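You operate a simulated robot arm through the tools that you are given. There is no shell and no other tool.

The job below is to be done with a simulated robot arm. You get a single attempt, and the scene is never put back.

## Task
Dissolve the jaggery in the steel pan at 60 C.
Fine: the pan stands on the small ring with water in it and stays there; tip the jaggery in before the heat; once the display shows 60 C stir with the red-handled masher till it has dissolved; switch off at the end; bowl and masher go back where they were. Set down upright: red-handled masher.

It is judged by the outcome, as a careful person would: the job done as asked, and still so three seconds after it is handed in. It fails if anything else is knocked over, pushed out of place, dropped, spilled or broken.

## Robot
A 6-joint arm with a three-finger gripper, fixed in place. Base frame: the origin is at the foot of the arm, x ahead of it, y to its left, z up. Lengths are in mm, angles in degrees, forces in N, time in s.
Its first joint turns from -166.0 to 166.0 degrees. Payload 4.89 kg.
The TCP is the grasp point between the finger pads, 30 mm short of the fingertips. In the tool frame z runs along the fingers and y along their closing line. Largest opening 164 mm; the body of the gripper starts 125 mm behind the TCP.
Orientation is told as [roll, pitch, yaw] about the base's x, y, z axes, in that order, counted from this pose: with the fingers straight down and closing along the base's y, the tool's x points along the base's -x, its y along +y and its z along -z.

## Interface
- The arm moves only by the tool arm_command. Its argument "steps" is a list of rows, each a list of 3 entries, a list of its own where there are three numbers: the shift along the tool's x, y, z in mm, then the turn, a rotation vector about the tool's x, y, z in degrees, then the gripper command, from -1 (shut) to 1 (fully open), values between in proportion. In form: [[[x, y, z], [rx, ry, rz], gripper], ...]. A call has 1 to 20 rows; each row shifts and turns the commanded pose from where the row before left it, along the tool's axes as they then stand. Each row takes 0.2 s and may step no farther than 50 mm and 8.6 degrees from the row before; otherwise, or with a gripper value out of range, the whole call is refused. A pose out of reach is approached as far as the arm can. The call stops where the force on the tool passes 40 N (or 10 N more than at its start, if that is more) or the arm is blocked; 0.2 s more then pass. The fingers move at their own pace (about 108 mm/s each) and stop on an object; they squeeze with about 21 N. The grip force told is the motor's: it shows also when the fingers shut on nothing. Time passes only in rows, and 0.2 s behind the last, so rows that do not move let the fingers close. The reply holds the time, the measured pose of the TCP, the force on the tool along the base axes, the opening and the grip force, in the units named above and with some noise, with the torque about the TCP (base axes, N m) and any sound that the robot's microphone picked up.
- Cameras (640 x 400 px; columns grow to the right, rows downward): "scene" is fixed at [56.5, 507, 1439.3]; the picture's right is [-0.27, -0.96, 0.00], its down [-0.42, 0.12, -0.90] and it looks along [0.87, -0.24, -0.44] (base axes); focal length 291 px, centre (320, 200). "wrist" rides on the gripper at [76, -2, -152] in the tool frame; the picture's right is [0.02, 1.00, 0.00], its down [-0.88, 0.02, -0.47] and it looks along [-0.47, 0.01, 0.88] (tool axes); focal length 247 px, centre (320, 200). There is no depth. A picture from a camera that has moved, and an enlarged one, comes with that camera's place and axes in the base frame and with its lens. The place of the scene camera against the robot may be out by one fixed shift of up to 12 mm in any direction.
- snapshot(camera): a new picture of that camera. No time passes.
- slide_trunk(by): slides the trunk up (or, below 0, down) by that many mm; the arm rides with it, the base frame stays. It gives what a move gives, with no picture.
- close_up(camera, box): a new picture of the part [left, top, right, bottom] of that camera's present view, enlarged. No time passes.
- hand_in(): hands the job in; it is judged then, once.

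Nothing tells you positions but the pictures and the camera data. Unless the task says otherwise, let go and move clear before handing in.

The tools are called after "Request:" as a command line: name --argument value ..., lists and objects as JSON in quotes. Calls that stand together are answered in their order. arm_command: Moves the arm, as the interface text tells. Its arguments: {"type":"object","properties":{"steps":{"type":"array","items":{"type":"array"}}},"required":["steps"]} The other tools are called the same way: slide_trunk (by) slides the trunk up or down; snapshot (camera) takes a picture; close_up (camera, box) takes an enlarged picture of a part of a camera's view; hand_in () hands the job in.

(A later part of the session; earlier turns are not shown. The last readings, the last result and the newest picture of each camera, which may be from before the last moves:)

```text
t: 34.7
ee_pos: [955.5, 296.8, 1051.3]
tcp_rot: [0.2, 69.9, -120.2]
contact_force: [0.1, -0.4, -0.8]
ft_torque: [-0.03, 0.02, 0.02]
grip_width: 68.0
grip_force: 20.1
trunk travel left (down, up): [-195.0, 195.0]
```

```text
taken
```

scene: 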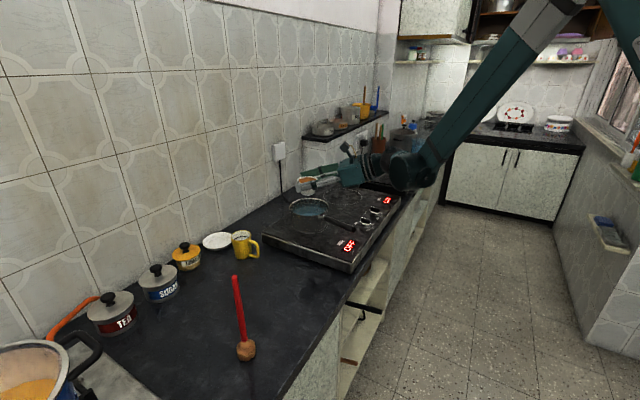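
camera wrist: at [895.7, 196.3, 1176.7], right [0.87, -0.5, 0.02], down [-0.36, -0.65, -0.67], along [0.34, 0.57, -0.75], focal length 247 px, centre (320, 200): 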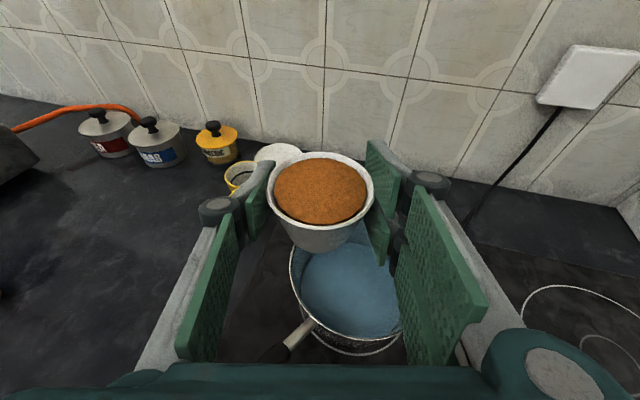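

The bowl is now near the pan. I'll zoom in to find the pan rim relative to the bowl.

Request:
close_up --camera "wrist" --box '[230, 140, 450, 360]'

Request:
close_up --camera "scene" --box '[260, 140, 420, 250]'

```text
1.82 times, centred on (340, 250) of wrist
camera zoom: at [895.7, 196.3, 1176.7], right [0.87, -0.5, 0.02], down [-0.36, -0.65, -0.67], along [0.34, 0.57, -0.75], focal length 449 px, centre (284, 109)
```

zoom: 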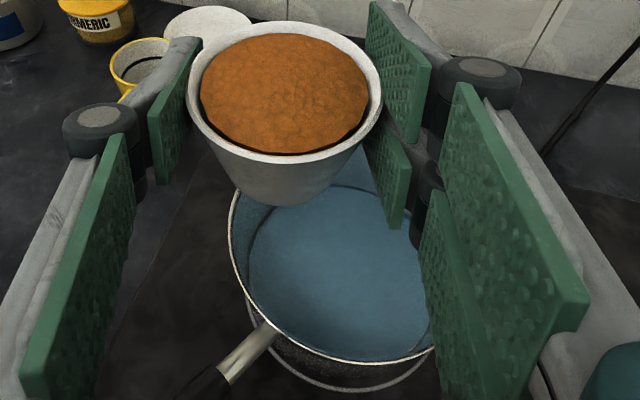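

```text
3.64 times, centred on (340, 195) of scene
camera zoom: at [56.5, 507.0, 1439.3], right [-0.27, -0.96, 0.0], down [-0.42, 0.12, -0.9], along [0.87, -0.24, -0.44], focal length 1059 px, centre (247, 218)
```

zoom: 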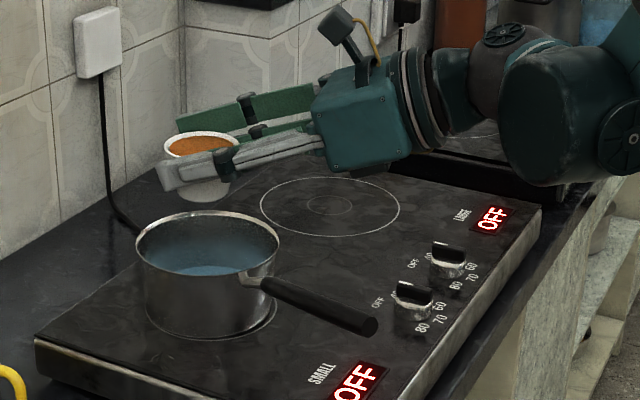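

The pan's centre is at about (996, 282). I'll shift the bowl so its lip will tip towards the middle of the pan, and lower it a little.

Request:
arm_command --steps '[[[-3, 18, 3], [0, 0, 0], -1], [[-4, 22, 4], [0, 0, 0], -1], [[-3.5, 20, 3.5], [0, 0, 0], -1], [[-1.2, 10, 1.2], [0, 0, 0], -1], [[0, 0, 0], [0, 0, 0], -1]]'

Request:
close_up --camera "wrist" --box '[190, 140, 450, 360]'

Request:
close_up --camera "scene" --box '[260, 140, 420, 250]'

```text
t: 35.9
ee_pos: [1017.0, 269.1, 1034.8]
tcp_rot: [0.2, 70.1, -120.1]
contact_force: [0.6, 0.8, -1.2]
ft_torque: [-0.01, 0.0, 0.03]
grip_width: 68.0
grip_force: 21.4
trunk travel left (down, up): [-195.0, 195.0]
```

```text
1.82 times, centred on (320, 250) of wrist
camera zoom: at [957.0, 169.1, 1160.4], right [0.87, -0.5, 0.02], down [-0.36, -0.65, -0.67], along [0.34, 0.57, -0.75], focal length 449 px, centre (320, 109)
```

zoom: 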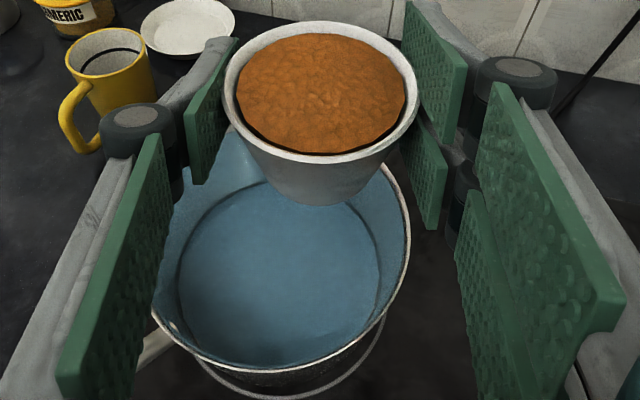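

```text
3.64 times, centred on (340, 195) of scene
camera zoom: at [56.5, 507.0, 1439.3], right [-0.27, -0.96, 0.0], down [-0.42, 0.12, -0.9], along [0.87, -0.24, -0.44], focal length 1059 px, centre (247, 218)
```

zoom: 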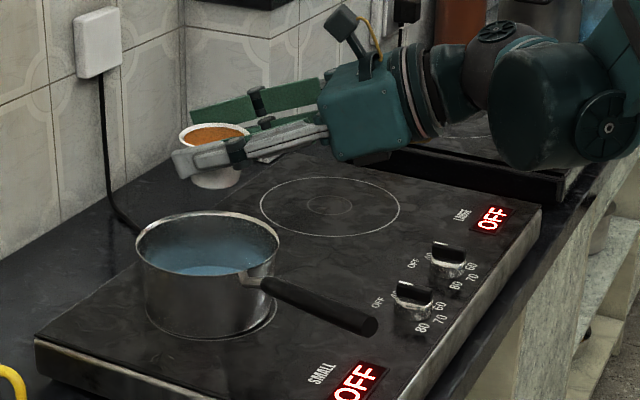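

The geometry fits: the bowl is above the far-right half of the pan and will tip towards its middle. I'll begin tilting to about 50° first and check how the bowl behaves in the grip.

Request:
arm_command --steps '[[[1, 2, 3], [-2.05, 0, -5.64], -1], [[0, 0, 0], [-2.05, 0, -5.64], -1], [[0, 0, 0], [-2.05, 0, -5.64], -1], [[0, 0, 0], [-2.05, 0, -5.64], -1], [[0, 0, 0], [-2.05, 0, -5.64], -1], [[0, 0, 0], [-2.05, 0, -5.64], -1], [[0, 0, 0], [-2.05, 0, -5.64], -1], [[0, 0, 0], [-2.05, 0, -5.64], -1]]'

Request:
close_up --camera "scene" --box '[260, 140, 420, 250]'

Request:
snapshot --camera "wrist"

```text
t: 37.7
ee_pos: [1021.1, 269.2, 1038.1]
tcp_rot: [73.0, 38.8, -56.2]
contact_force: [-0.3, -0.1, -1.0]
ft_torque: [0.01, -0.02, 0.0]
grip_width: 67.8
grip_force: 20.9
trunk travel left (down, up): [-195.0, 195.0]
```

```text
3.64 times, centred on (340, 195) of scene
camera zoom: at [56.5, 507.0, 1439.3], right [-0.27, -0.96, 0.0], down [-0.42, 0.12, -0.9], along [0.87, -0.24, -0.44], focal length 1059 px, centre (247, 218)
```

zoom: 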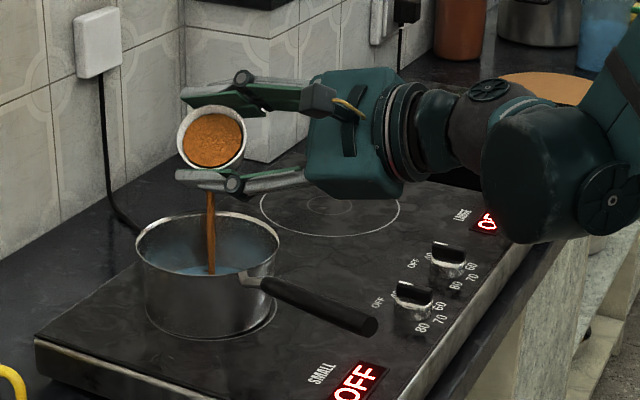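

```text
taken
camera wrist: at [881.7, 215.6, 1120.2], right [0.57, -0.32, 0.76], down [0.06, -0.9, -0.43], along [0.82, 0.29, -0.49], focal length 247 px, centre (320, 200)
```

wrist: 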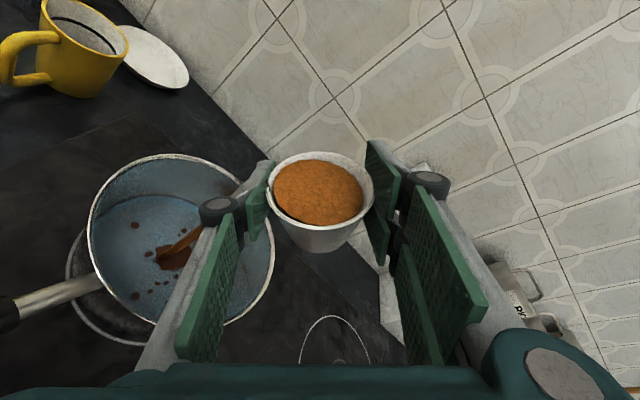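

The jaggery is pouring in a stream into the pan and the bowl is turning rigidly with the gripper. I'll continue tilting, shifting slightly so the stream stays over the middle.

Request:
arm_command --steps '[[[2.0, -1.5, -0.8], [-2.05, 0, -5.64], -1], [[2.2, -1.2, -0.8], [-2.05, 0, -5.64], -1], [[2.3, -0.8, -0.8], [-2.05, 0, -5.64], -1], [[2.3, -0.6, -0.8], [-2.05, 0, -5.64], -1], [[2.3, -0.4, -0.8], [-2.05, 0, -5.64], -1], [[2.3, -0.1, -0.8], [-2.05, 0, -5.64], -1], [[2.3, 0.2, -0.8], [-2.05, 0, -5.64], -1], [[2.3, 0.5, -0.8], [-2.05, 0, -5.64], -1]]'

Request:
close_up --camera "scene" --box '[260, 140, 420, 250]'

Request:
snapshot --camera "wrist"

```text
t: 39.5
ee_pos: [1003.9, 280.2, 1040.9]
tcp_rot: [92.0, -5.8, -50.4]
contact_force: [-0.5, 0.5, -0.6]
ft_torque: [-0.02, 0.08, -0.03]
grip_width: 67.4
grip_force: 21.6
trunk travel left (down, up): [-195.0, 195.0]
```

```text
3.64 times, centred on (340, 195) of scene
camera zoom: at [56.5, 507.0, 1439.3], right [-0.27, -0.96, 0.0], down [-0.42, 0.12, -0.9], along [0.87, -0.24, -0.44], focal length 1059 px, centre (247, 218)
```

zoom: 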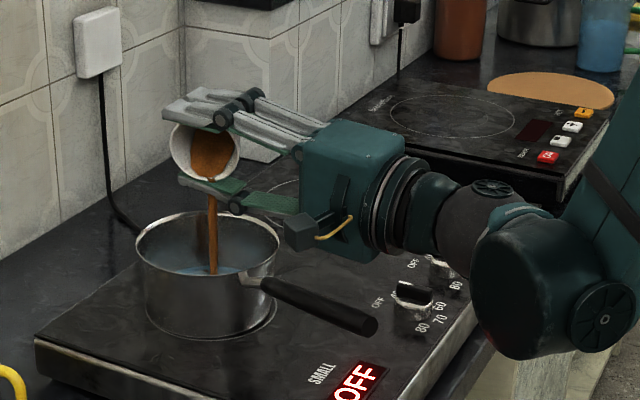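

```text
taken
camera wrist: at [838.5, 241.6, 1026.5], right [-0.11, 0.07, 0.99], down [0.2, -0.98, 0.09], along [0.97, 0.2, 0.09], focal length 247 px, centre (320, 200)
```

wrist: 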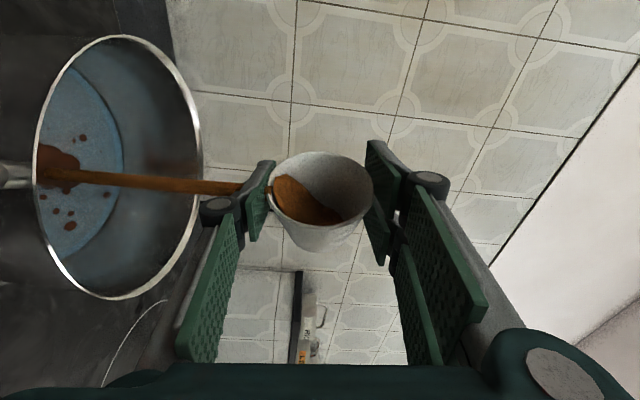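

The stream lands well inside the pan. I'll hold here for a moment to let it flow, then look again.

Request:
arm_command --steps '[[[0, 0, 0], [0, 0, 0], -1], [[0, 0, 0], [0, 0, 0], -1], [[0, 0, 0], [0, 0, 0], -1], [[0, 0, 0], [0, 0, 0], -1], [[0, 0, 0], [0, 0, 0], -1], [[0, 0, 0], [0, 0, 0], -1], [[0, 0, 0], [0, 0, 0], -1], [[0, 0, 0], [0, 0, 0], -1]]'

Request:
close_up --camera "scene" --box '[260, 140, 420, 250]'

Request:
snapshot --camera "wrist"

```text
t: 41.3
ee_pos: [1003.1, 279.8, 1039.6]
tcp_rot: [92.2, -5.7, -50.2]
contact_force: [0.8, -0.1, -0.6]
ft_torque: [-0.02, 0.02, -0.04]
grip_width: 67.7
grip_force: 21.2
trunk travel left (down, up): [-195.0, 195.0]
```

```text
3.64 times, centred on (340, 195) of scene
camera zoom: at [56.5, 507.0, 1439.3], right [-0.27, -0.96, 0.0], down [-0.42, 0.12, -0.9], along [0.87, -0.24, -0.44], focal length 1059 px, centre (247, 218)
```

zoom: 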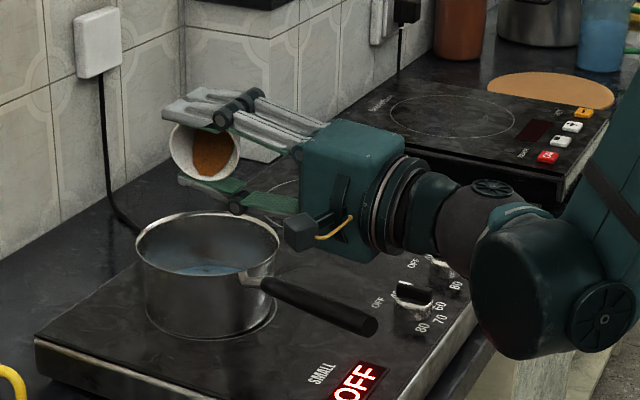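

```text
taken
camera wrist: at [838.7, 241.7, 1026.6], right [-0.11, 0.07, 0.99], down [0.2, -0.98, 0.09], along [0.97, 0.2, 0.09], focal length 247 px, centre (320, 200)
```

wrist: 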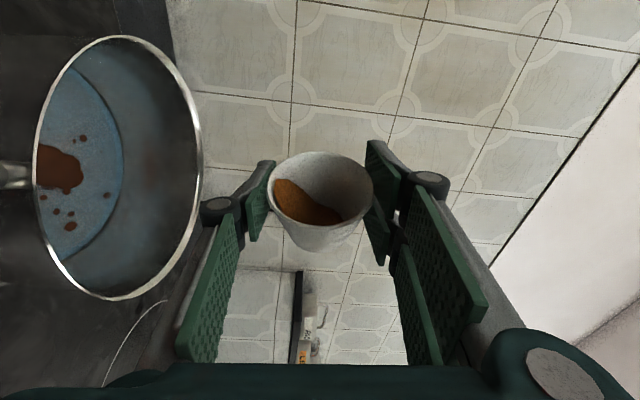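

The flow stopped with some jaggery left at this tilt, so it needs more. I'll raise slightly so the camera bracket clears the pan handle, then tilt on to about 135°.

Request:
arm_command --steps '[[[-3.3, 19.7, 1.2], [0, 0, 0], -1], [[-3.3, 19.7, 1.2], [0, 0, 0], -1], [[2.2, 0.6, -0.8], [-2.22, 0, -6.11], -1], [[2.1, 0.8, -0.8], [-2.22, 0, -6.11], -1], [[2.1, 1.05, -0.8], [-2.22, 0, -6.11], -1], [[2.1, 1.2, -0.8], [-2.22, 0, -6.11], -1], [[2.0, 1.4, -0.7], [-2.22, 0, -6.11], -1], [[1.9, 1.6, -0.7], [-2.22, 0, -6.11], -1], [[0, 0, 0], [0, 0, 0], -1], [[0, 0, 0], [0, 0, 0], -1], [[0, 0, 0], [0, 0, 0], -1], [[0, 0, 0], [0, 0, 0], -1]]'

Request:
close_up --camera "scene" --box '[260, 140, 420, 250]'

Request:
snapshot --camera "wrist"

```text
t: 43.9
ee_pos: [992.9, 286.1, 1081.3]
tcp_rot: [109.0, -41.7, -57.4]
contact_force: [-0.1, 0.2, -0.4]
ft_torque: [-0.01, 0.0, 0.03]
grip_width: 67.5
grip_force: 21.6
trunk travel left (down, up): [-195.0, 195.0]
```

```text
3.64 times, centred on (340, 195) of scene
camera zoom: at [56.5, 507.0, 1439.3], right [-0.27, -0.96, 0.0], down [-0.42, 0.12, -0.9], along [0.87, -0.24, -0.44], focal length 1059 px, centre (247, 218)
```

zoom: 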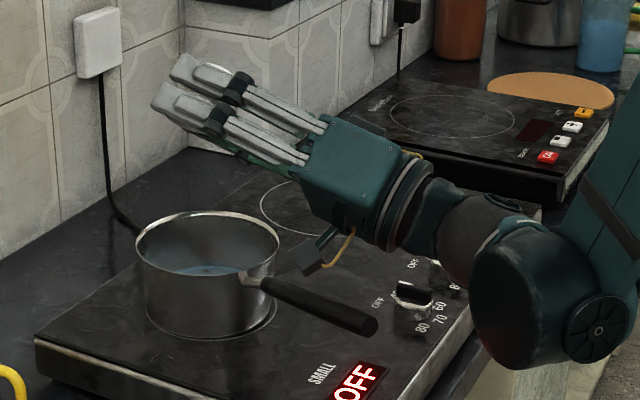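

```text
taken
camera wrist: at [859.8, 228.5, 993.5], right [-0.62, 0.37, 0.69], down [0.02, -0.87, 0.48], along [0.78, 0.31, 0.54], focal length 247 px, centre (320, 200)
```

wrist: 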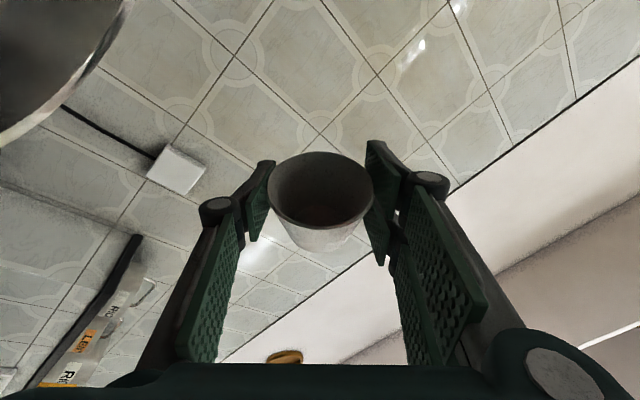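

The bowl looks empty now. I'll zoom in to confirm.

Request:
close_up --camera "wrist" --box '[250, 130, 400, 260]'

Request:
close_up --camera "scene" --box '[280, 190, 340, 240]'

```text
3.08 times, centred on (325, 195) of wrist
camera zoom: at [859.8, 228.5, 993.5], right [-0.62, 0.37, 0.69], down [0.02, -0.87, 0.48], along [0.78, 0.31, 0.54], focal length 760 px, centre (305, 215)
```

zoom: 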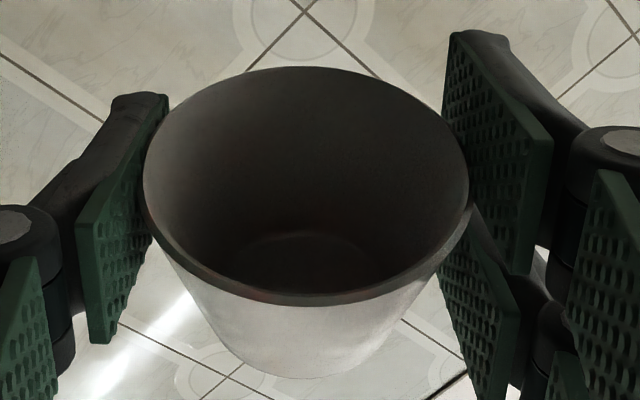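

```text
8.00 times, centred on (310, 215) of scene
camera zoom: at [56.5, 507.0, 1439.3], right [-0.27, -0.96, 0.0], down [-0.42, 0.12, -0.9], along [0.87, -0.24, -0.44], focal length 2330 px, centre (400, 80)
```

zoom: 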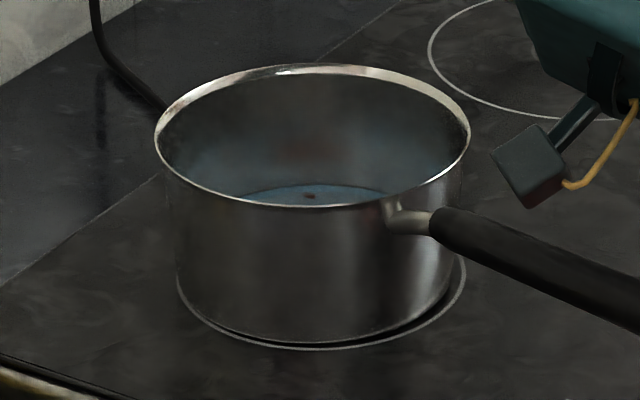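

The bowl is empty and the jaggery is in the pan. I'll rotate the bowl back upright at this height.

Request:
arm_command --steps '[[[0, 0, 0], [2.886, 0, 7.93], -1], [[0, 0, 0], [2.886, 0, 7.93], -1], [[0, 0, 0], [2.886, 0, 7.93], -1], [[0, 0, 0], [2.886, 0, 7.93], -1], [[0, 0, 0], [2.886, 0, 7.93], -1], [[0, 0, 0], [2.886, 0, 7.93], -1], [[0, 0, 0], [2.886, 0, 7.93], -1], [[0, 0, 0], [2.886, 0, 7.93], -1], [[0, 0, 0], [2.886, 0, 7.93], -1], [[0, 0, 0], [2.886, 0, 7.93], -1], [[0, 0, 0], [2.886, 0, 7.93], -1], [[0, 0, 0], [2.886, 0, 7.93], -1], [[0, 0, 0], [2.886, 0, 7.93], -1], [[0, 0, 0], [2.886, 0, 7.93], -1], [[0, 0, 0], [2.886, 0, 7.93], -1], [[0, 0, 0], [2.886, 0, 7.93], -1]]'

Request:
snapshot --camera "wrist"

Request:
snapshot --camera "scene"

```text
t: 47.3
ee_pos: [993.3, 284.5, 1081.3]
tcp_rot: [-0.2, 69.9, -120.5]
contact_force: [-0.8, 0.2, -0.9]
ft_torque: [-0.06, -0.02, -0.08]
grip_width: 67.7
grip_force: 21.0
trunk travel left (down, up): [-195.0, 195.0]
```

```text
taken
camera wrist: at [933.6, 185.8, 1206.9], right [0.87, -0.5, 0.02], down [-0.36, -0.65, -0.67], along [0.34, 0.57, -0.75], focal length 247 px, centre (320, 200)
```

wrist: 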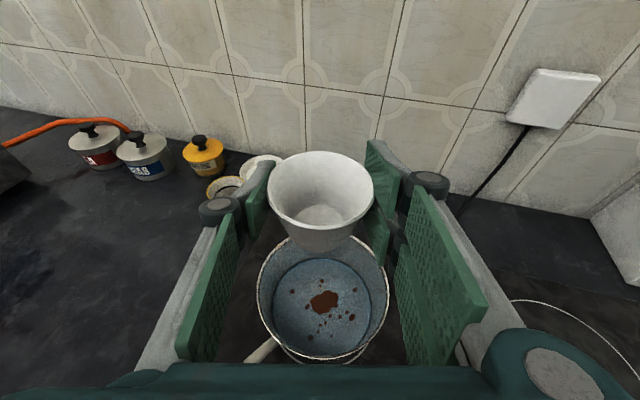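

```text
taken
```

scene: 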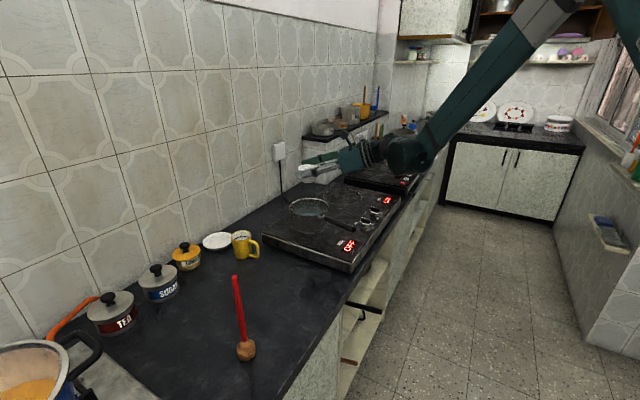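

The bowl is upright and clean, and the jaggery lumps are in the water. I'll carry the bowl back above its original place.

Request:
arm_command --steps '[[[-1.5, -14, -0.4], [0, 0, 0], -1], [[-3, -26, -0.8], [0, 0, 0], -1], [[-3.5, -31, -1], [0, 0, 0], -1], [[-3.5, -31, -1], [0, 0, 0], -1], [[-3.5, -31, -1], [0, 0, 0], -1], [[-3.5, -31, -1], [0, 0, 0], -1], [[-3.5, -31, -1], [0, 0, 0], -1], [[-3.5, -31, -1], [0, 0, 0], -1], [[-3.5, -31, -1], [0, 0, 0], -1], [[-3, -26, -0.8], [0, 0, 0], -1], [[-2, -20, -0.5], [0, 0, 0], -1], [[-1.5, -13.8, -0.3], [0, 0, 0], -1], [[0, 0, 0], [0, 0, 0], -1]]'

```text
t: 50.1
ee_pos: [708.8, 426.1, 1049.5]
tcp_rot: [0.1, 70.0, -120.1]
contact_force: [-0.7, 0.6, -1.3]
ft_torque: [0.02, -0.01, 0.0]
grip_width: 67.6
grip_force: 20.6
trunk travel left (down, up): [-195.0, 195.0]
```

Request:
slide_trunk --by -190

Request:
snapshot --camera "wrist"

Request:
close_up --camera "scene" --box '[240, 230, 360, 310]'

```text
t: 52.1
ee_pos: [708.5, 424.0, 859.9]
tcp_rot: [0.1, 69.9, -120.1]
contact_force: [-0.1, -0.2, -0.9]
ft_torque: [-0.03, 0.0, 0.01]
grip_width: 67.2
grip_force: 21.4
trunk travel left (down, up): [-5.0, 385.0]
```

```text
taken
camera wrist: at [648.6, 325.3, 985.2], right [0.87, -0.5, 0.02], down [-0.36, -0.65, -0.67], along [0.34, 0.57, -0.75], focal length 247 px, centre (320, 200)
```

wrist: 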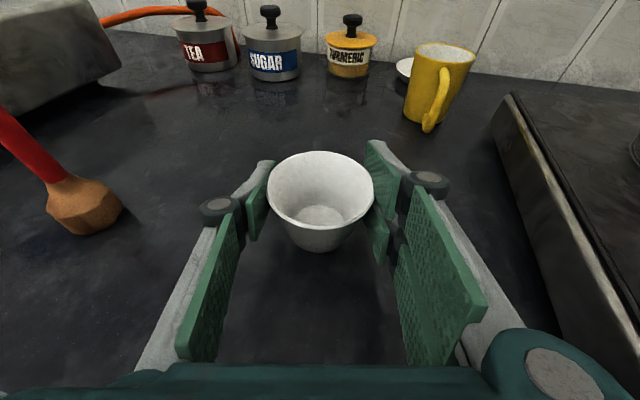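

```text
5.00 times, centred on (300, 270) of scene
camera zoom: at [56.5, 507.0, 1439.3], right [-0.27, -0.96, 0.0], down [-0.42, 0.12, -0.9], along [0.87, -0.24, -0.44], focal length 1456 px, centre (420, -150)
```

zoom: 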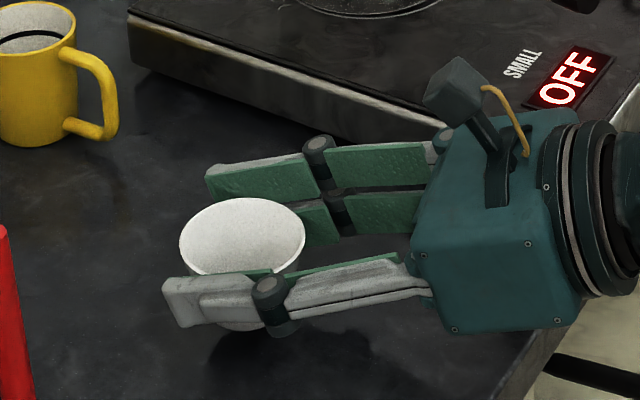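

The bowl is back over its original spot, matching the earlier lift pose. I'll lower gently to the counter.

Request:
arm_command --steps '[[[-4.7, 0, 1.7], [0, 0, 0], -1], [[-4.7, 0, 1.7], [0, 0, 0], -1], [[-1.9, 0, 0.7], [0, 0, 0], -1], [[-1.9, 0, 0.7], [0, 0, 0], -1], [[-0.9, 0, 0.35], [0, 0, 0], -1]]'

```text
t: 53.3
ee_pos: [707.9, 425.0, 843.6]
tcp_rot: [0.1, 70.0, -120.1]
contact_force: [-0.7, -0.1, 0.1]
ft_torque: [-0.02, 0.0, 0.01]
grip_width: 66.9
grip_force: 20.9
trunk travel left (down, up): [-5.0, 385.0]
```

Request:
arm_command --steps '[[[-0.9, 0, 0.35], [0, 0, 0], -1], [[-0.9, 0, 0.35], [0, 0, 0], -1], [[0, 0, 0], [0, 0, 0], -1]]'

Request:
close_up --camera "scene" --box '[240, 240, 360, 320]'

```text
t: 54.1
ee_pos: [708.0, 424.3, 841.6]
tcp_rot: [0.1, 70.0, -120.0]
contact_force: [0.3, 0.7, -0.7]
ft_torque: [0.02, -0.01, -0.01]
grip_width: 67.1
grip_force: 21.1
trunk travel left (down, up): [-5.0, 385.0]
```

```text
5.00 times, centred on (300, 280) of scene
camera zoom: at [56.5, 507.0, 1439.3], right [-0.27, -0.96, 0.0], down [-0.42, 0.12, -0.9], along [0.87, -0.24, -0.44], focal length 1456 px, centre (420, -200)
```

zoom: 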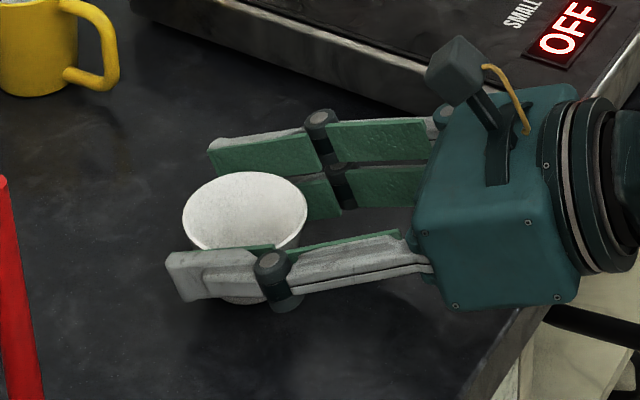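

Request:
arm_command --steps '[[[-0.9, 0, 0.35], [0, 0, 0], -1], [[-0.9, 0, 0.35], [0, 0, 0], -1], [[0, 0, 0], [0, 0, 0], -1]]'

```text
t: 54.9
ee_pos: [707.4, 424.8, 840.9]
tcp_rot: [0.0, 70.0, -120.2]
contact_force: [0.8, 2.9, 10.1]
ft_torque: [-0.03, -0.12, 0.03]
grip_width: 67.1
grip_force: 21.2
trunk travel left (down, up): [-5.0, 385.0]
```

The bowl has touched down (10 N upward, centred). I'll release it and rise straight up.

Request:
arm_command --steps '[[[0.5, 0, -0.2], [0, 0, 0], -0.15], [[0, 0, 0], [0, 0, 0], 0.0], [[0, 0, 0], [0, 0, 0], 0.3], [[0, 0, 0], [0, 0, 0], 0.4], [[9.4, 0, -3.4], [0, 0, 0], 0.4], [[18.8, 0, -6.8], [0, 0, 0], 0.4], [[28, 0, -10.2], [0, 0, 0], 0.4], [[28, 0, -10.2], [0, 0, 0], 0.4], [[0, 0, 0], [0, 0, 0], 0.4]]'

Request:
snapshot --camera "wrist"

Request:
close_up --camera "scene" --box '[255, 260, 315, 310]'

```text
t: 56.9
ee_pos: [705.7, 426.8, 931.0]
tcp_rot: [0.1, 70.0, -120.2]
contact_force: [-0.1, -0.7, -1.1]
ft_torque: [0.06, -0.01, 0.03]
grip_width: 115.0
grip_force: 0.1
trunk travel left (down, up): [-5.0, 385.0]
```

```text
taken
camera wrist: at [645.7, 327.7, 1055.9], right [0.87, -0.5, 0.02], down [-0.36, -0.65, -0.67], along [0.34, 0.57, -0.75], focal length 247 px, centre (320, 200)
```

wrist: 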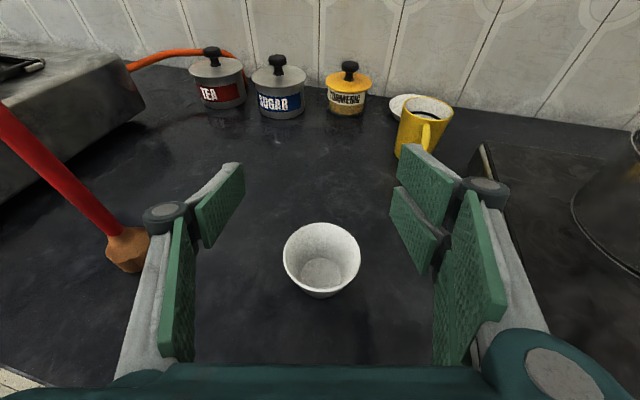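

```text
8.00 times, centred on (285, 285) of scene
camera zoom: at [56.5, 507.0, 1439.3], right [-0.27, -0.96, 0.0], down [-0.42, 0.12, -0.9], along [0.87, -0.24, -0.44], focal length 2330 px, centre (600, -480)
```

zoom: 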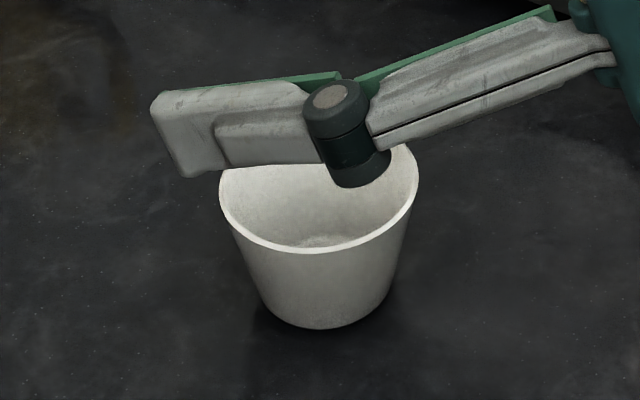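

The bowl is back upright at its original spot, within about a millimetre. Next is the knob: I'll raise the trunk and bring the tool back to pointing straight down.

Request:
slide_trunk --by 170

Request:
arm_command --steps '[[[0, 0, 0], [0, -7.78, 0], 0.4], [[0, 0, 0], [0, -7.78, 0], 0.4], [[0, 0, 0], [0, -7.78, 0], 0.4], [[0, 0, 0], [0, -7.78, 0], 0.4], [[0, 0, 0], [0, -7.78, 0], 0.4], [[0, 0, 0], [0, -7.78, 0], 0.4], [[0, 0, 0], [0, -7.78, 0], 0.4], [[0, 0, 0], [0, -7.78, 0], 0.4], [[0, 0, 0], [0, -7.78, 0], 0.4]]'

```text
t: 58.9
ee_pos: [705.7, 427.0, 1099.2]
tcp_rot: [0.1, 69.9, -120.1]
contact_force: [-0.8, 0.1, -0.6]
ft_torque: [-0.01, -0.02, 0.02]
grip_width: 114.9
grip_force: 0.1
trunk travel left (down, up): [-175.0, 215.0]
```

```text
t: 60.9
ee_pos: [704.8, 426.3, 1099.6]
tcp_rot: [0.0, 0.0, -120.2]
contact_force: [-0.5, -0.8, 0.5]
ft_torque: [0.12, -0.19, -0.01]
grip_width: 114.7
grip_force: 0.1
trunk travel left (down, up): [-175.0, 215.0]
```

Request:
arm_command --steps '[[[0, 0, 0], [0, 0, -8.26], 0.4], [[0, 0, 0], [0, 0, -8.26], 0.4], [[0, 0, 0], [0, 0, -8.26], 0.4], [[0, 0, 0], [0, 0, -8.26], 0.4], [[0, 0, 0], [0, 0, -8.26], 0.4], [[0, 0, 0], [0, 0, -8.26], 0.4], [[0, 0, 0], [0, 0, -8.26], 0.4], [[0, 0, 0], [0, 0, -8.26], 0.4], [[0, 0, 0], [0, 0, -8.26], 0.4], [[0, 0, 0], [0, 0, -8.26], 0.4], [[0, 0, 0], [0, 0, -8.26], 0.4], [[0, 0, 0], [0, 0, -8.26], 0.4], [[0, 0, 0], [0, 0, -8.26], 0.4], [[0, 0, 0], [0, 0, -8.26], 0.4], [[0, 0, 0], [0, 0, -8.26], 0.4], [[0, 0, 0], [0, 0, -8.26], 0.4], [[0, 0, 0], [0, 0, -8.26], 0.4], [[0, 0, 0], [0, 0, -8.26], 0.4], [[0, 0, 0], [0, 0, -8.26], 0.4], [[0, 0, 0], [0, 0, -8.26], 0.4]]'

Request:
snapshot --camera "wrist"

```text
t: 65.1
ee_pos: [705.1, 427.4, 1099.6]
tcp_rot: [-0.1, 0.0, 45.1]
contact_force: [0.0, -0.6, -0.8]
ft_torque: [0.0, -0.02, 0.0]
grip_width: 115.1
grip_force: 0.0
trunk travel left (down, up): [-175.0, 215.0]
```

```text
taken
camera wrist: at [653.1, 372.7, 1254.1], right [-0.72, 0.69, 0.0], down [0.61, 0.64, 0.47], along [0.33, 0.34, -0.88], focal length 247 px, centre (320, 200)
```

wrist: 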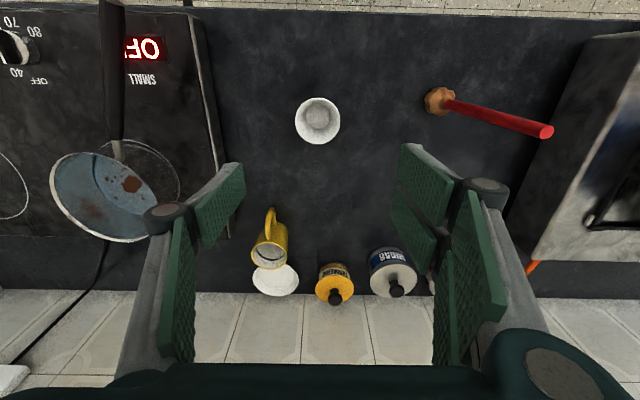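

Now I'm moving over the SMALL knob.

Request:
arm_command --steps '[[[8.7, -40.7, 5], [0, 0, 0], 0.4], [[8.7, -40.7, 5], [0, 0, 0], 0.2], [[8.7, -40.7, 5], [0, 0, 0], 0], [[8.7, -40.7, 5], [0, 0, 0], -0.2], [[8.7, -40.7, 5], [0, 0, 0], -0.3], [[8.7, -40.7, 5], [0, 0, 0], -0.3], [[8.7, -40.7, 5], [0, 0, 0], -0.3], [[8.7, -40.7, 5], [0, 0, 0], -0.3], [[8.7, -40.7, 5], [0, 0, 0], -0.3], [[8.7, -40.7, 5], [0, 0, 0], -0.3], [[0, 0, 0], [0, 0, 0], -0.3]]'

Request:
snapshot --camera "wrist"

Request:
close_up --camera "wrist" --box '[270, 90, 370, 170]'

```text
t: 67.5
ee_pos: [933.7, 79.5, 1050.0]
tcp_rot: [0.0, 0.0, 45.1]
contact_force: [1.0, 0.0, 0.2]
ft_torque: [0.04, 0.06, 0.01]
grip_width: 57.3
grip_force: 0.1
trunk travel left (down, up): [-175.0, 215.0]
```

```text
taken
camera wrist: at [880.4, 25.1, 1203.9], right [-0.72, 0.69, 0.0], down [0.61, 0.64, 0.47], along [0.33, 0.34, -0.88], focal length 247 px, centre (320, 200)
```

wrist: 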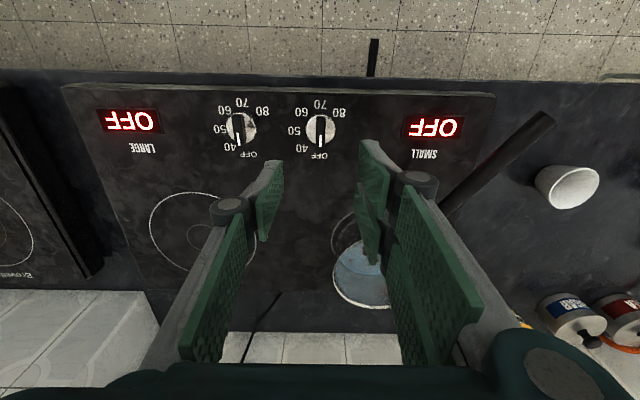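

```text
5.00 times, centred on (320, 130) of wrist
camera zoom: at [880.4, 25.1, 1203.9], right [-0.72, 0.69, 0.0], down [0.61, 0.64, 0.47], along [0.33, 0.34, -0.88], focal length 1235 px, centre (320, 550)
```

zoom: 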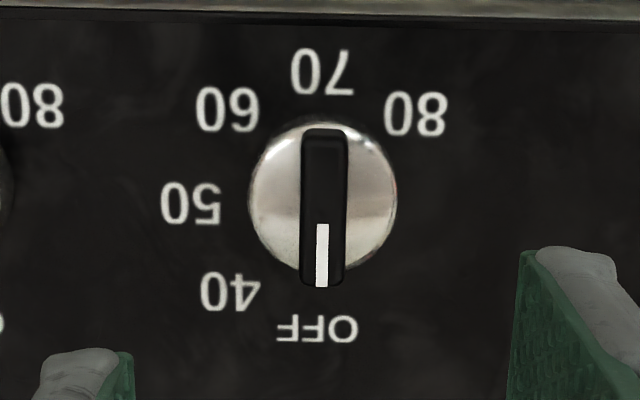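

I have a clear view of the knob: the bar is about 12 mm wide and 42 mm long, points at OFF, and 60 is exactly 135° clockwise. I'll check the knob's side profile from the scene camera.

Request:
close_up --camera "scene" --box '[355, 200, 395, 230]'

```text
13.33 times, centred on (375, 215) of scene
camera zoom: at [56.5, 507.0, 1439.3], right [-0.27, -0.96, 0.0], down [-0.42, 0.12, -0.9], along [0.87, -0.24, -0.44], focal length 3884 px, centre (-413, 0)
```

zoom: 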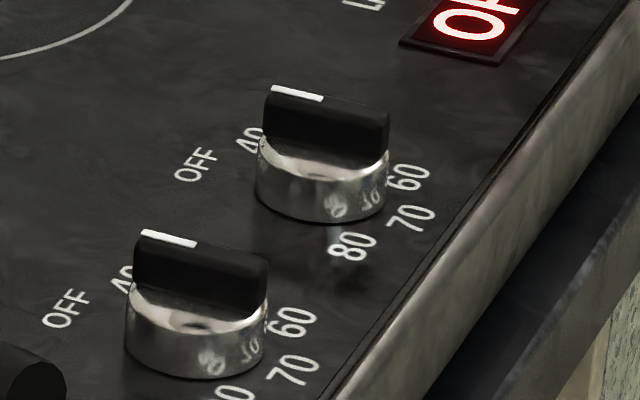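

The knob surface is at z ≈ 853 and the bar top at ≈ 882. I'll centre on it, descend so the fingertips straddle the bar at about z 869, and look before closing.

Request:
arm_command --steps '[[[3.2, 0.6, 35], [0, 0, 0], -0.3], [[0, 0, 40], [0, 0, 0], -0.3], [[0, 0, 35], [0, 0, 0], -0.3], [[0, 0, 20], [0, 0, 0], -0.3], [[0, 0, 10], [0, 0, 0], -0.3], [[0, 0, 6], [0, 0, 0], -0.3], [[0, 0, 4], [0, 0, 0], -0.3]]'

Request:
snapshot --camera "wrist"

Request:
close_up --camera "scene" --box '[340, 170, 420, 240]'

```text
t: 69.1
ee_pos: [929.9, 76.7, 900.9]
tcp_rot: [-0.1, 0.0, 45.0]
contact_force: [0.4, 0.5, 0.0]
ft_torque: [-0.05, -0.02, 0.04]
grip_width: 57.4
grip_force: 0.1
trunk travel left (down, up): [-175.0, 215.0]
```

```text
taken
camera wrist: at [878.1, 22.8, 1054.8], right [-0.72, 0.69, 0.0], down [0.61, 0.64, 0.47], along [0.33, 0.34, -0.88], focal length 247 px, centre (320, 200)
```

wrist: 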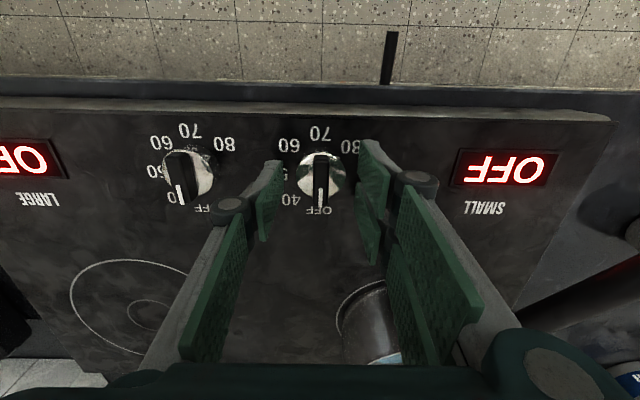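

```text
5.71 times, centred on (380, 205) of scene
camera zoom: at [56.5, 507.0, 1439.3], right [-0.27, -0.96, 0.0], down [-0.42, 0.12, -0.9], along [0.87, -0.24, -0.44], focal length 1664 px, centre (-23, 171)
```

zoom: 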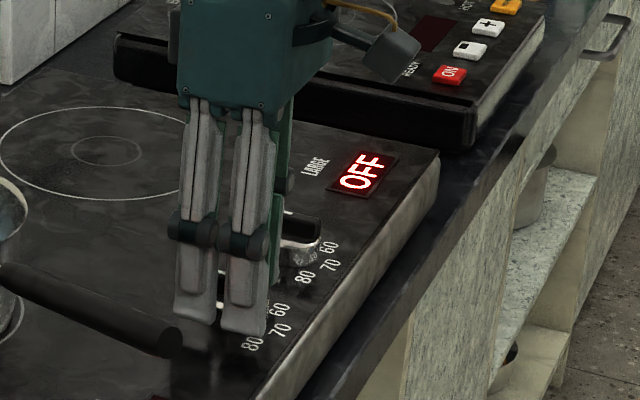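

The fingers straddle the bar cleanly. I'll close on it.

Request:
arm_command --steps '[[[0, 0, 0], [0, 0, 0], -0.6], [[0, 0, 0], [0, 0, 0], -0.8], [[0, 0, 0], [0, 0, 0], -1], [[0, 0, 0], [0, 0, 0], -1], [[0, 0, 0], [0, 0, 0], -1]]'

Request:
close_up --camera "wrist" --box '[240, 100, 400, 230]'

```text
t: 70.3
ee_pos: [930.2, 77.0, 900.8]
tcp_rot: [0.0, 0.1, 45.0]
contact_force: [-10.1, 2.1, -7.9]
ft_torque: [0.12, 0.15, 0.0]
grip_width: 38.4
grip_force: 45.2
trunk travel left (down, up): [-175.0, 215.0]
```

```text
3.08 times, centred on (320, 165) of wrist
camera zoom: at [878.1, 23.0, 1054.7], right [-0.72, 0.69, 0.0], down [0.61, 0.64, 0.47], along [0.33, 0.34, -0.88], focal length 760 px, centre (320, 308)
```

zoom: 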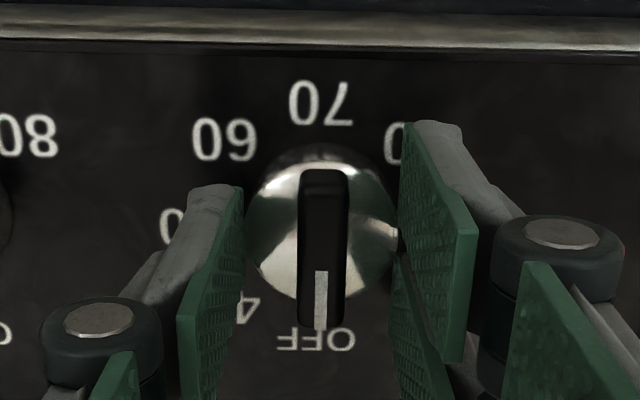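

The fingers caught the round base (38 mm) rather than the bar. I'll open slightly, rise a few millimetres and close again on the bar.

Request:
arm_command --steps '[[[0, 0, 0], [0, 0, 0], -0.4], [[0, 0, 0], [0, 0, 0], -0.3], [[0, 0, -6], [0, 0, 0], -0.3], [[0, 0, 0], [0, 0, 0], -0.6], [[0, 0, 0], [0, 0, 0], -0.8], [[0, 0, 0], [0, 0, 0], -1], [[0, 0, 0], [0, 0, 0], -1], [[0, 0, 0], [0, 0, 0], -1]]'

Request:
close_up --camera "wrist" --box '[240, 100, 400, 230]'

```text
t: 72.1
ee_pos: [929.8, 77.7, 907.9]
tcp_rot: [0.0, 0.0, 45.0]
contact_force: [-2.1, 2.2, -1.6]
ft_torque: [0.11, 0.03, 0.0]
grip_width: 11.7
grip_force: 44.7
trunk travel left (down, up): [-175.0, 215.0]
```

```text
3.08 times, centred on (320, 165) of wrist
camera zoom: at [877.3, 22.9, 1061.3], right [-0.72, 0.69, 0.0], down [0.61, 0.64, 0.47], along [0.33, 0.34, -0.88], focal length 760 px, centre (320, 308)
```

zoom: 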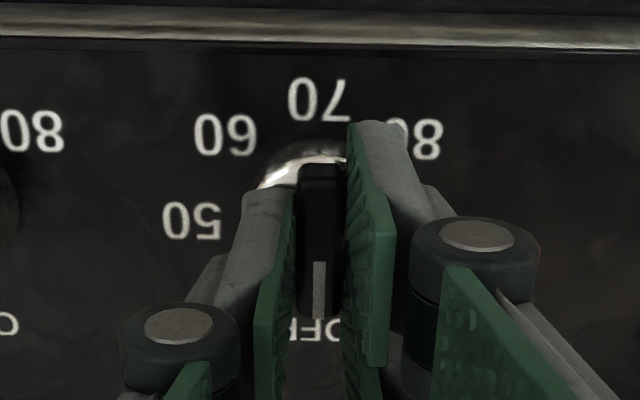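

The grip is on the bar now (11.7 mm). I'll turn it 135° clockwise to 60.

Request:
arm_command --steps '[[[0, 0, 0], [0, 0, 8.4375], -1], [[0, 0, 0], [0, 0, 8.4375], -1], [[0, 0, 0], [0, 0, 8.4375], -1], [[0, 0, 0], [0, 0, 8.4375], -1], [[0, 0, 0], [0, 0, 8.4375], -1], [[0, 0, 0], [0, 0, 8.4375], -1], [[0, 0, 0], [0, 0, 8.4375], -1], [[0, 0, 0], [0, 0, 8.4375], -1], [[0, 0, 0], [0, 0, 8.4375], -1], [[0, 0, 0], [0, 0, 8.4375], -1], [[0, 0, 0], [0, 0, 8.4375], -1], [[0, 0, 0], [0, 0, 8.4375], -1], [[0, 0, 0], [0, 0, 8.4375], -1], [[0, 0, 0], [0, 0, 8.4375], -1], [[0, 0, 0], [0, 0, 8.4375], -1], [[0, 0, 0], [0, 0, 8.4375], -1]]'

Request:
snapshot --camera "wrist"

Request:
close_up --camera "scene" --box '[330, 170, 430, 260]'

```text
t: 75.0
ee_pos: [930.4, 77.0, 908.4]
tcp_rot: [0.1, 0.0, -67.3]
contact_force: [-1.5, 7.1, 8.9]
ft_torque: [0.1, -0.05, -0.03]
grip_width: 11.7
grip_force: 44.8
trunk travel left (down, up): [-175.0, 215.0]
stopped in row 14: the force on the tool passed its limit at 41 N (the readings are from after the stop); the commanded pose is now the measured one
```

```text
taken
camera wrist: at [898.9, 147.4, 1061.1], right [0.91, 0.41, 0.0], down [0.36, -0.81, 0.47], along [0.19, -0.43, -0.88], focal length 247 px, centre (320, 200)
```

wrist: 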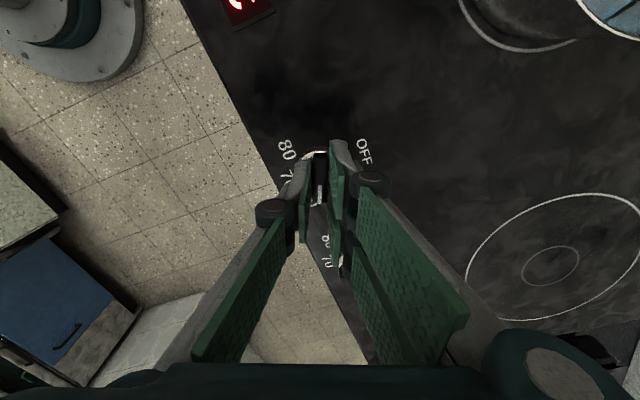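

```text
4.44 times, centred on (380, 215) of scene
camera zoom: at [56.5, 507.0, 1439.3], right [-0.27, -0.96, 0.0], down [-0.42, 0.12, -0.9], along [0.87, -0.24, -0.44], focal length 1295 px, centre (53, 133)
```

zoom: 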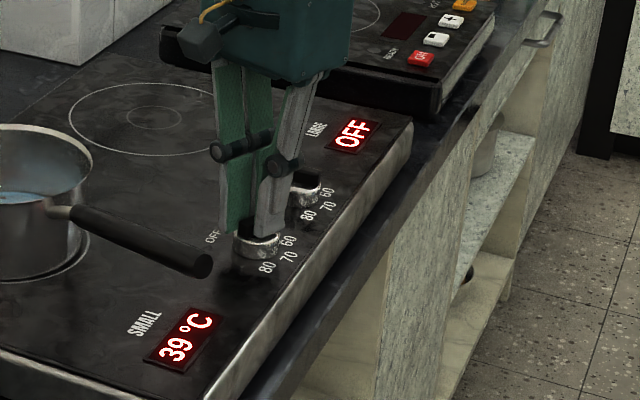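

The turn stopped at 112° because of side load, but the ring is on and the SMALL display reads 39 °C. I'll finish the remaining 22.7° in smaller steps.

Request:
arm_command --steps '[[[0, 0, 0], [0, 0, 4.5], -1], [[0, 0, 0], [0, 0, 4.5], -1], [[0, 0, 0], [0, 0, 4.5], -1], [[0, 0, 0], [0, 0, 4.6], -1], [[0, 0, 0], [0, 0, 4.6], -1]]'

Request:
close_up --camera "scene" --box '[330, 170, 430, 260]'

Request:
close_up --camera "wrist" --box '[240, 120, 400, 250]'

```text
t: 76.2
ee_pos: [929.2, 77.1, 907.5]
tcp_rot: [0.1, 0.0, -90.1]
contact_force: [4.6, 15.7, 13.9]
ft_torque: [-0.03, -0.12, 0.04]
grip_width: 11.9
grip_force: 44.6
trunk travel left (down, up): [-175.0, 215.0]
```

```text
4.44 times, centred on (380, 215) of scene
camera zoom: at [56.5, 507.0, 1439.3], right [-0.27, -0.96, 0.0], down [-0.42, 0.12, -0.9], along [0.87, -0.24, -0.44], focal length 1295 px, centre (53, 133)
```

zoom: 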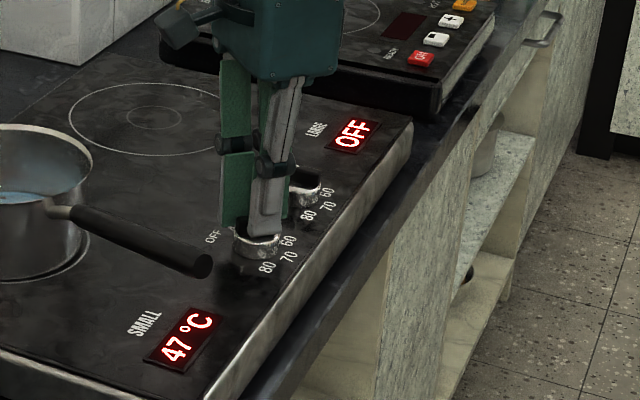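

```text
3.08 times, centred on (320, 185) of wrist
camera zoom: at [928.1, 154.0, 1061.1], right [1.0, 0.02, 0.0], down [0.02, -0.88, 0.47], along [0.01, -0.47, -0.88], focal length 760 px, centre (320, 246)
```

zoom: 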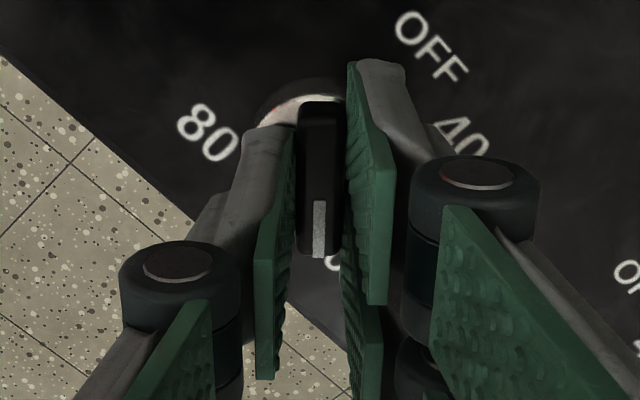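

It's turned to the 60 position and the display is climbing (47 °C). I'll release, rise, and check the pointer.

Request:
arm_command --steps '[[[0, 0, 0], [0, 0, 0], -0.8], [[0, 0, 0], [0, 0, 0], -0.5], [[0, 0, 0], [0, 0, 0], -0.3], [[0, 0, -20], [0, 0, 0], -0.3], [[0, 0, -40], [0, 0, 0], -0.3], [[0, 0, -40], [0, 0, 0], -0.3]]'

Request:
close_up --camera "wrist" --box '[260, 80, 380, 190]'

Request:
close_up --camera "scene" --box '[330, 170, 430, 260]'

```text
t: 77.6
ee_pos: [931.2, 77.5, 1007.3]
tcp_rot: [0.0, 0.0, -90.0]
contact_force: [1.6, -0.2, -0.1]
ft_torque: [-0.03, 0.22, 0.04]
grip_width: 57.2
grip_force: 0.0
trunk travel left (down, up): [-175.0, 215.0]
```

```text
3.64 times, centred on (320, 135) of wrist
camera zoom: at [929.0, 154.4, 1161.3], right [1.0, 0.02, 0.0], down [0.02, -0.88, 0.47], along [0.01, -0.47, -0.88], focal length 898 px, centre (320, 436)
```

zoom: 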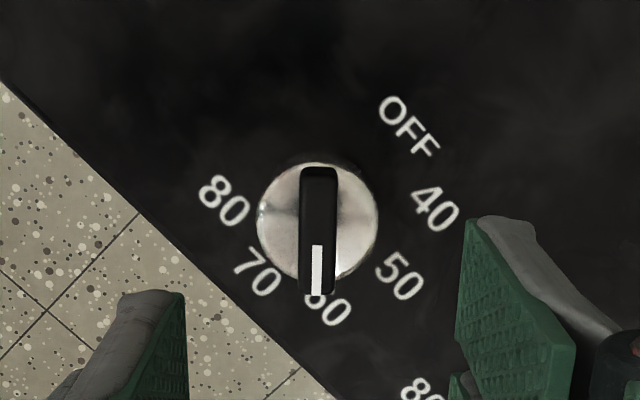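

```text
4.44 times, centred on (380, 215) of scene
camera zoom: at [56.5, 507.0, 1439.3], right [-0.27, -0.96, 0.0], down [-0.42, 0.12, -0.9], along [0.87, -0.24, -0.44], focal length 1295 px, centre (53, 133)
```

zoom: 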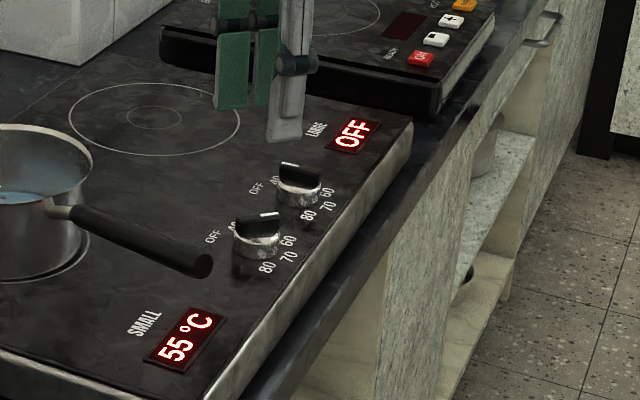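

The pointer sits at 60, and the display reads 55 °C and is rising. Now for the masher: I'll rise and turn the gripper to the new heading.

Request:
arm_command --steps '[[[0, 0, -45], [0, 0, 0], -0.3], [[0, 0, -45], [0, 0, 0], -0.3], [[0, 0, 0], [0, 0, -8.4375], -0.3], [[0, 0, 0], [0, 0, -8.4375], -0.3], [[0, 0, 0], [0, 0, -8.4375], -0.3], [[0, 0, 0], [0, 0, -8.4375], -0.3], [[0, 0, 0], [0, 0, -8.4375], -0.3], [[0, 0, 0], [0, 0, -8.4375], -0.3], [[0, 0, 0], [0, 0, -8.4375], -0.3], [[0, 0, 0], [0, 0, -8.4375], -0.3], [[0, 0, 0], [0, 0, -8.4375], -0.3], [[0, 0, 0], [0, 0, -8.4375], -0.3], [[0, 0, 0], [0, 0, -8.4375], -0.3], [[0, 0, 0], [0, 0, -8.4375], -0.3], [[0, 0, 0], [0, 0, -8.4375], -0.3], [[0, 0, 0], [0, 0, -8.4375], -0.3], [[0, 0, 0], [0, 0, -8.4375], -0.3], [[0, 0, 0], [0, 0, -8.4375], -0.3]]'

Request:
close_up --camera "scene" --box '[260, 170, 430, 270]'

```text
t: 81.4
ee_pos: [930.8, 76.4, 1095.8]
tcp_rot: [-0.1, 0.0, 45.1]
contact_force: [0.5, 0.2, 0.7]
ft_torque: [0.02, -0.02, -0.02]
grip_width: 57.6
grip_force: 0.1
trunk travel left (down, up): [-175.0, 215.0]
```

```text
3.76 times, centred on (345, 220) of scene
camera zoom: at [56.5, 507.0, 1439.3], right [-0.27, -0.96, 0.0], down [-0.42, 0.12, -0.9], along [0.87, -0.24, -0.44], focal length 1097 px, centre (226, 125)
```

zoom: 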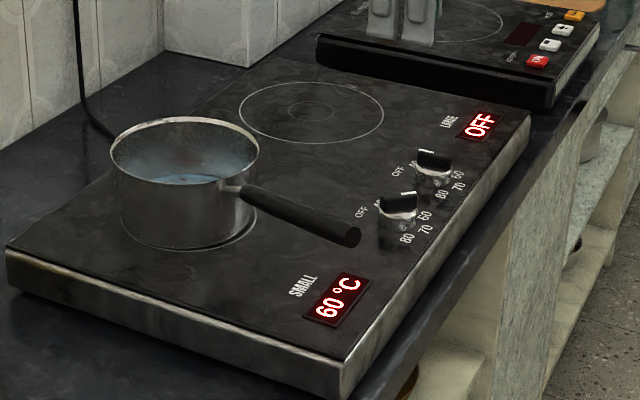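

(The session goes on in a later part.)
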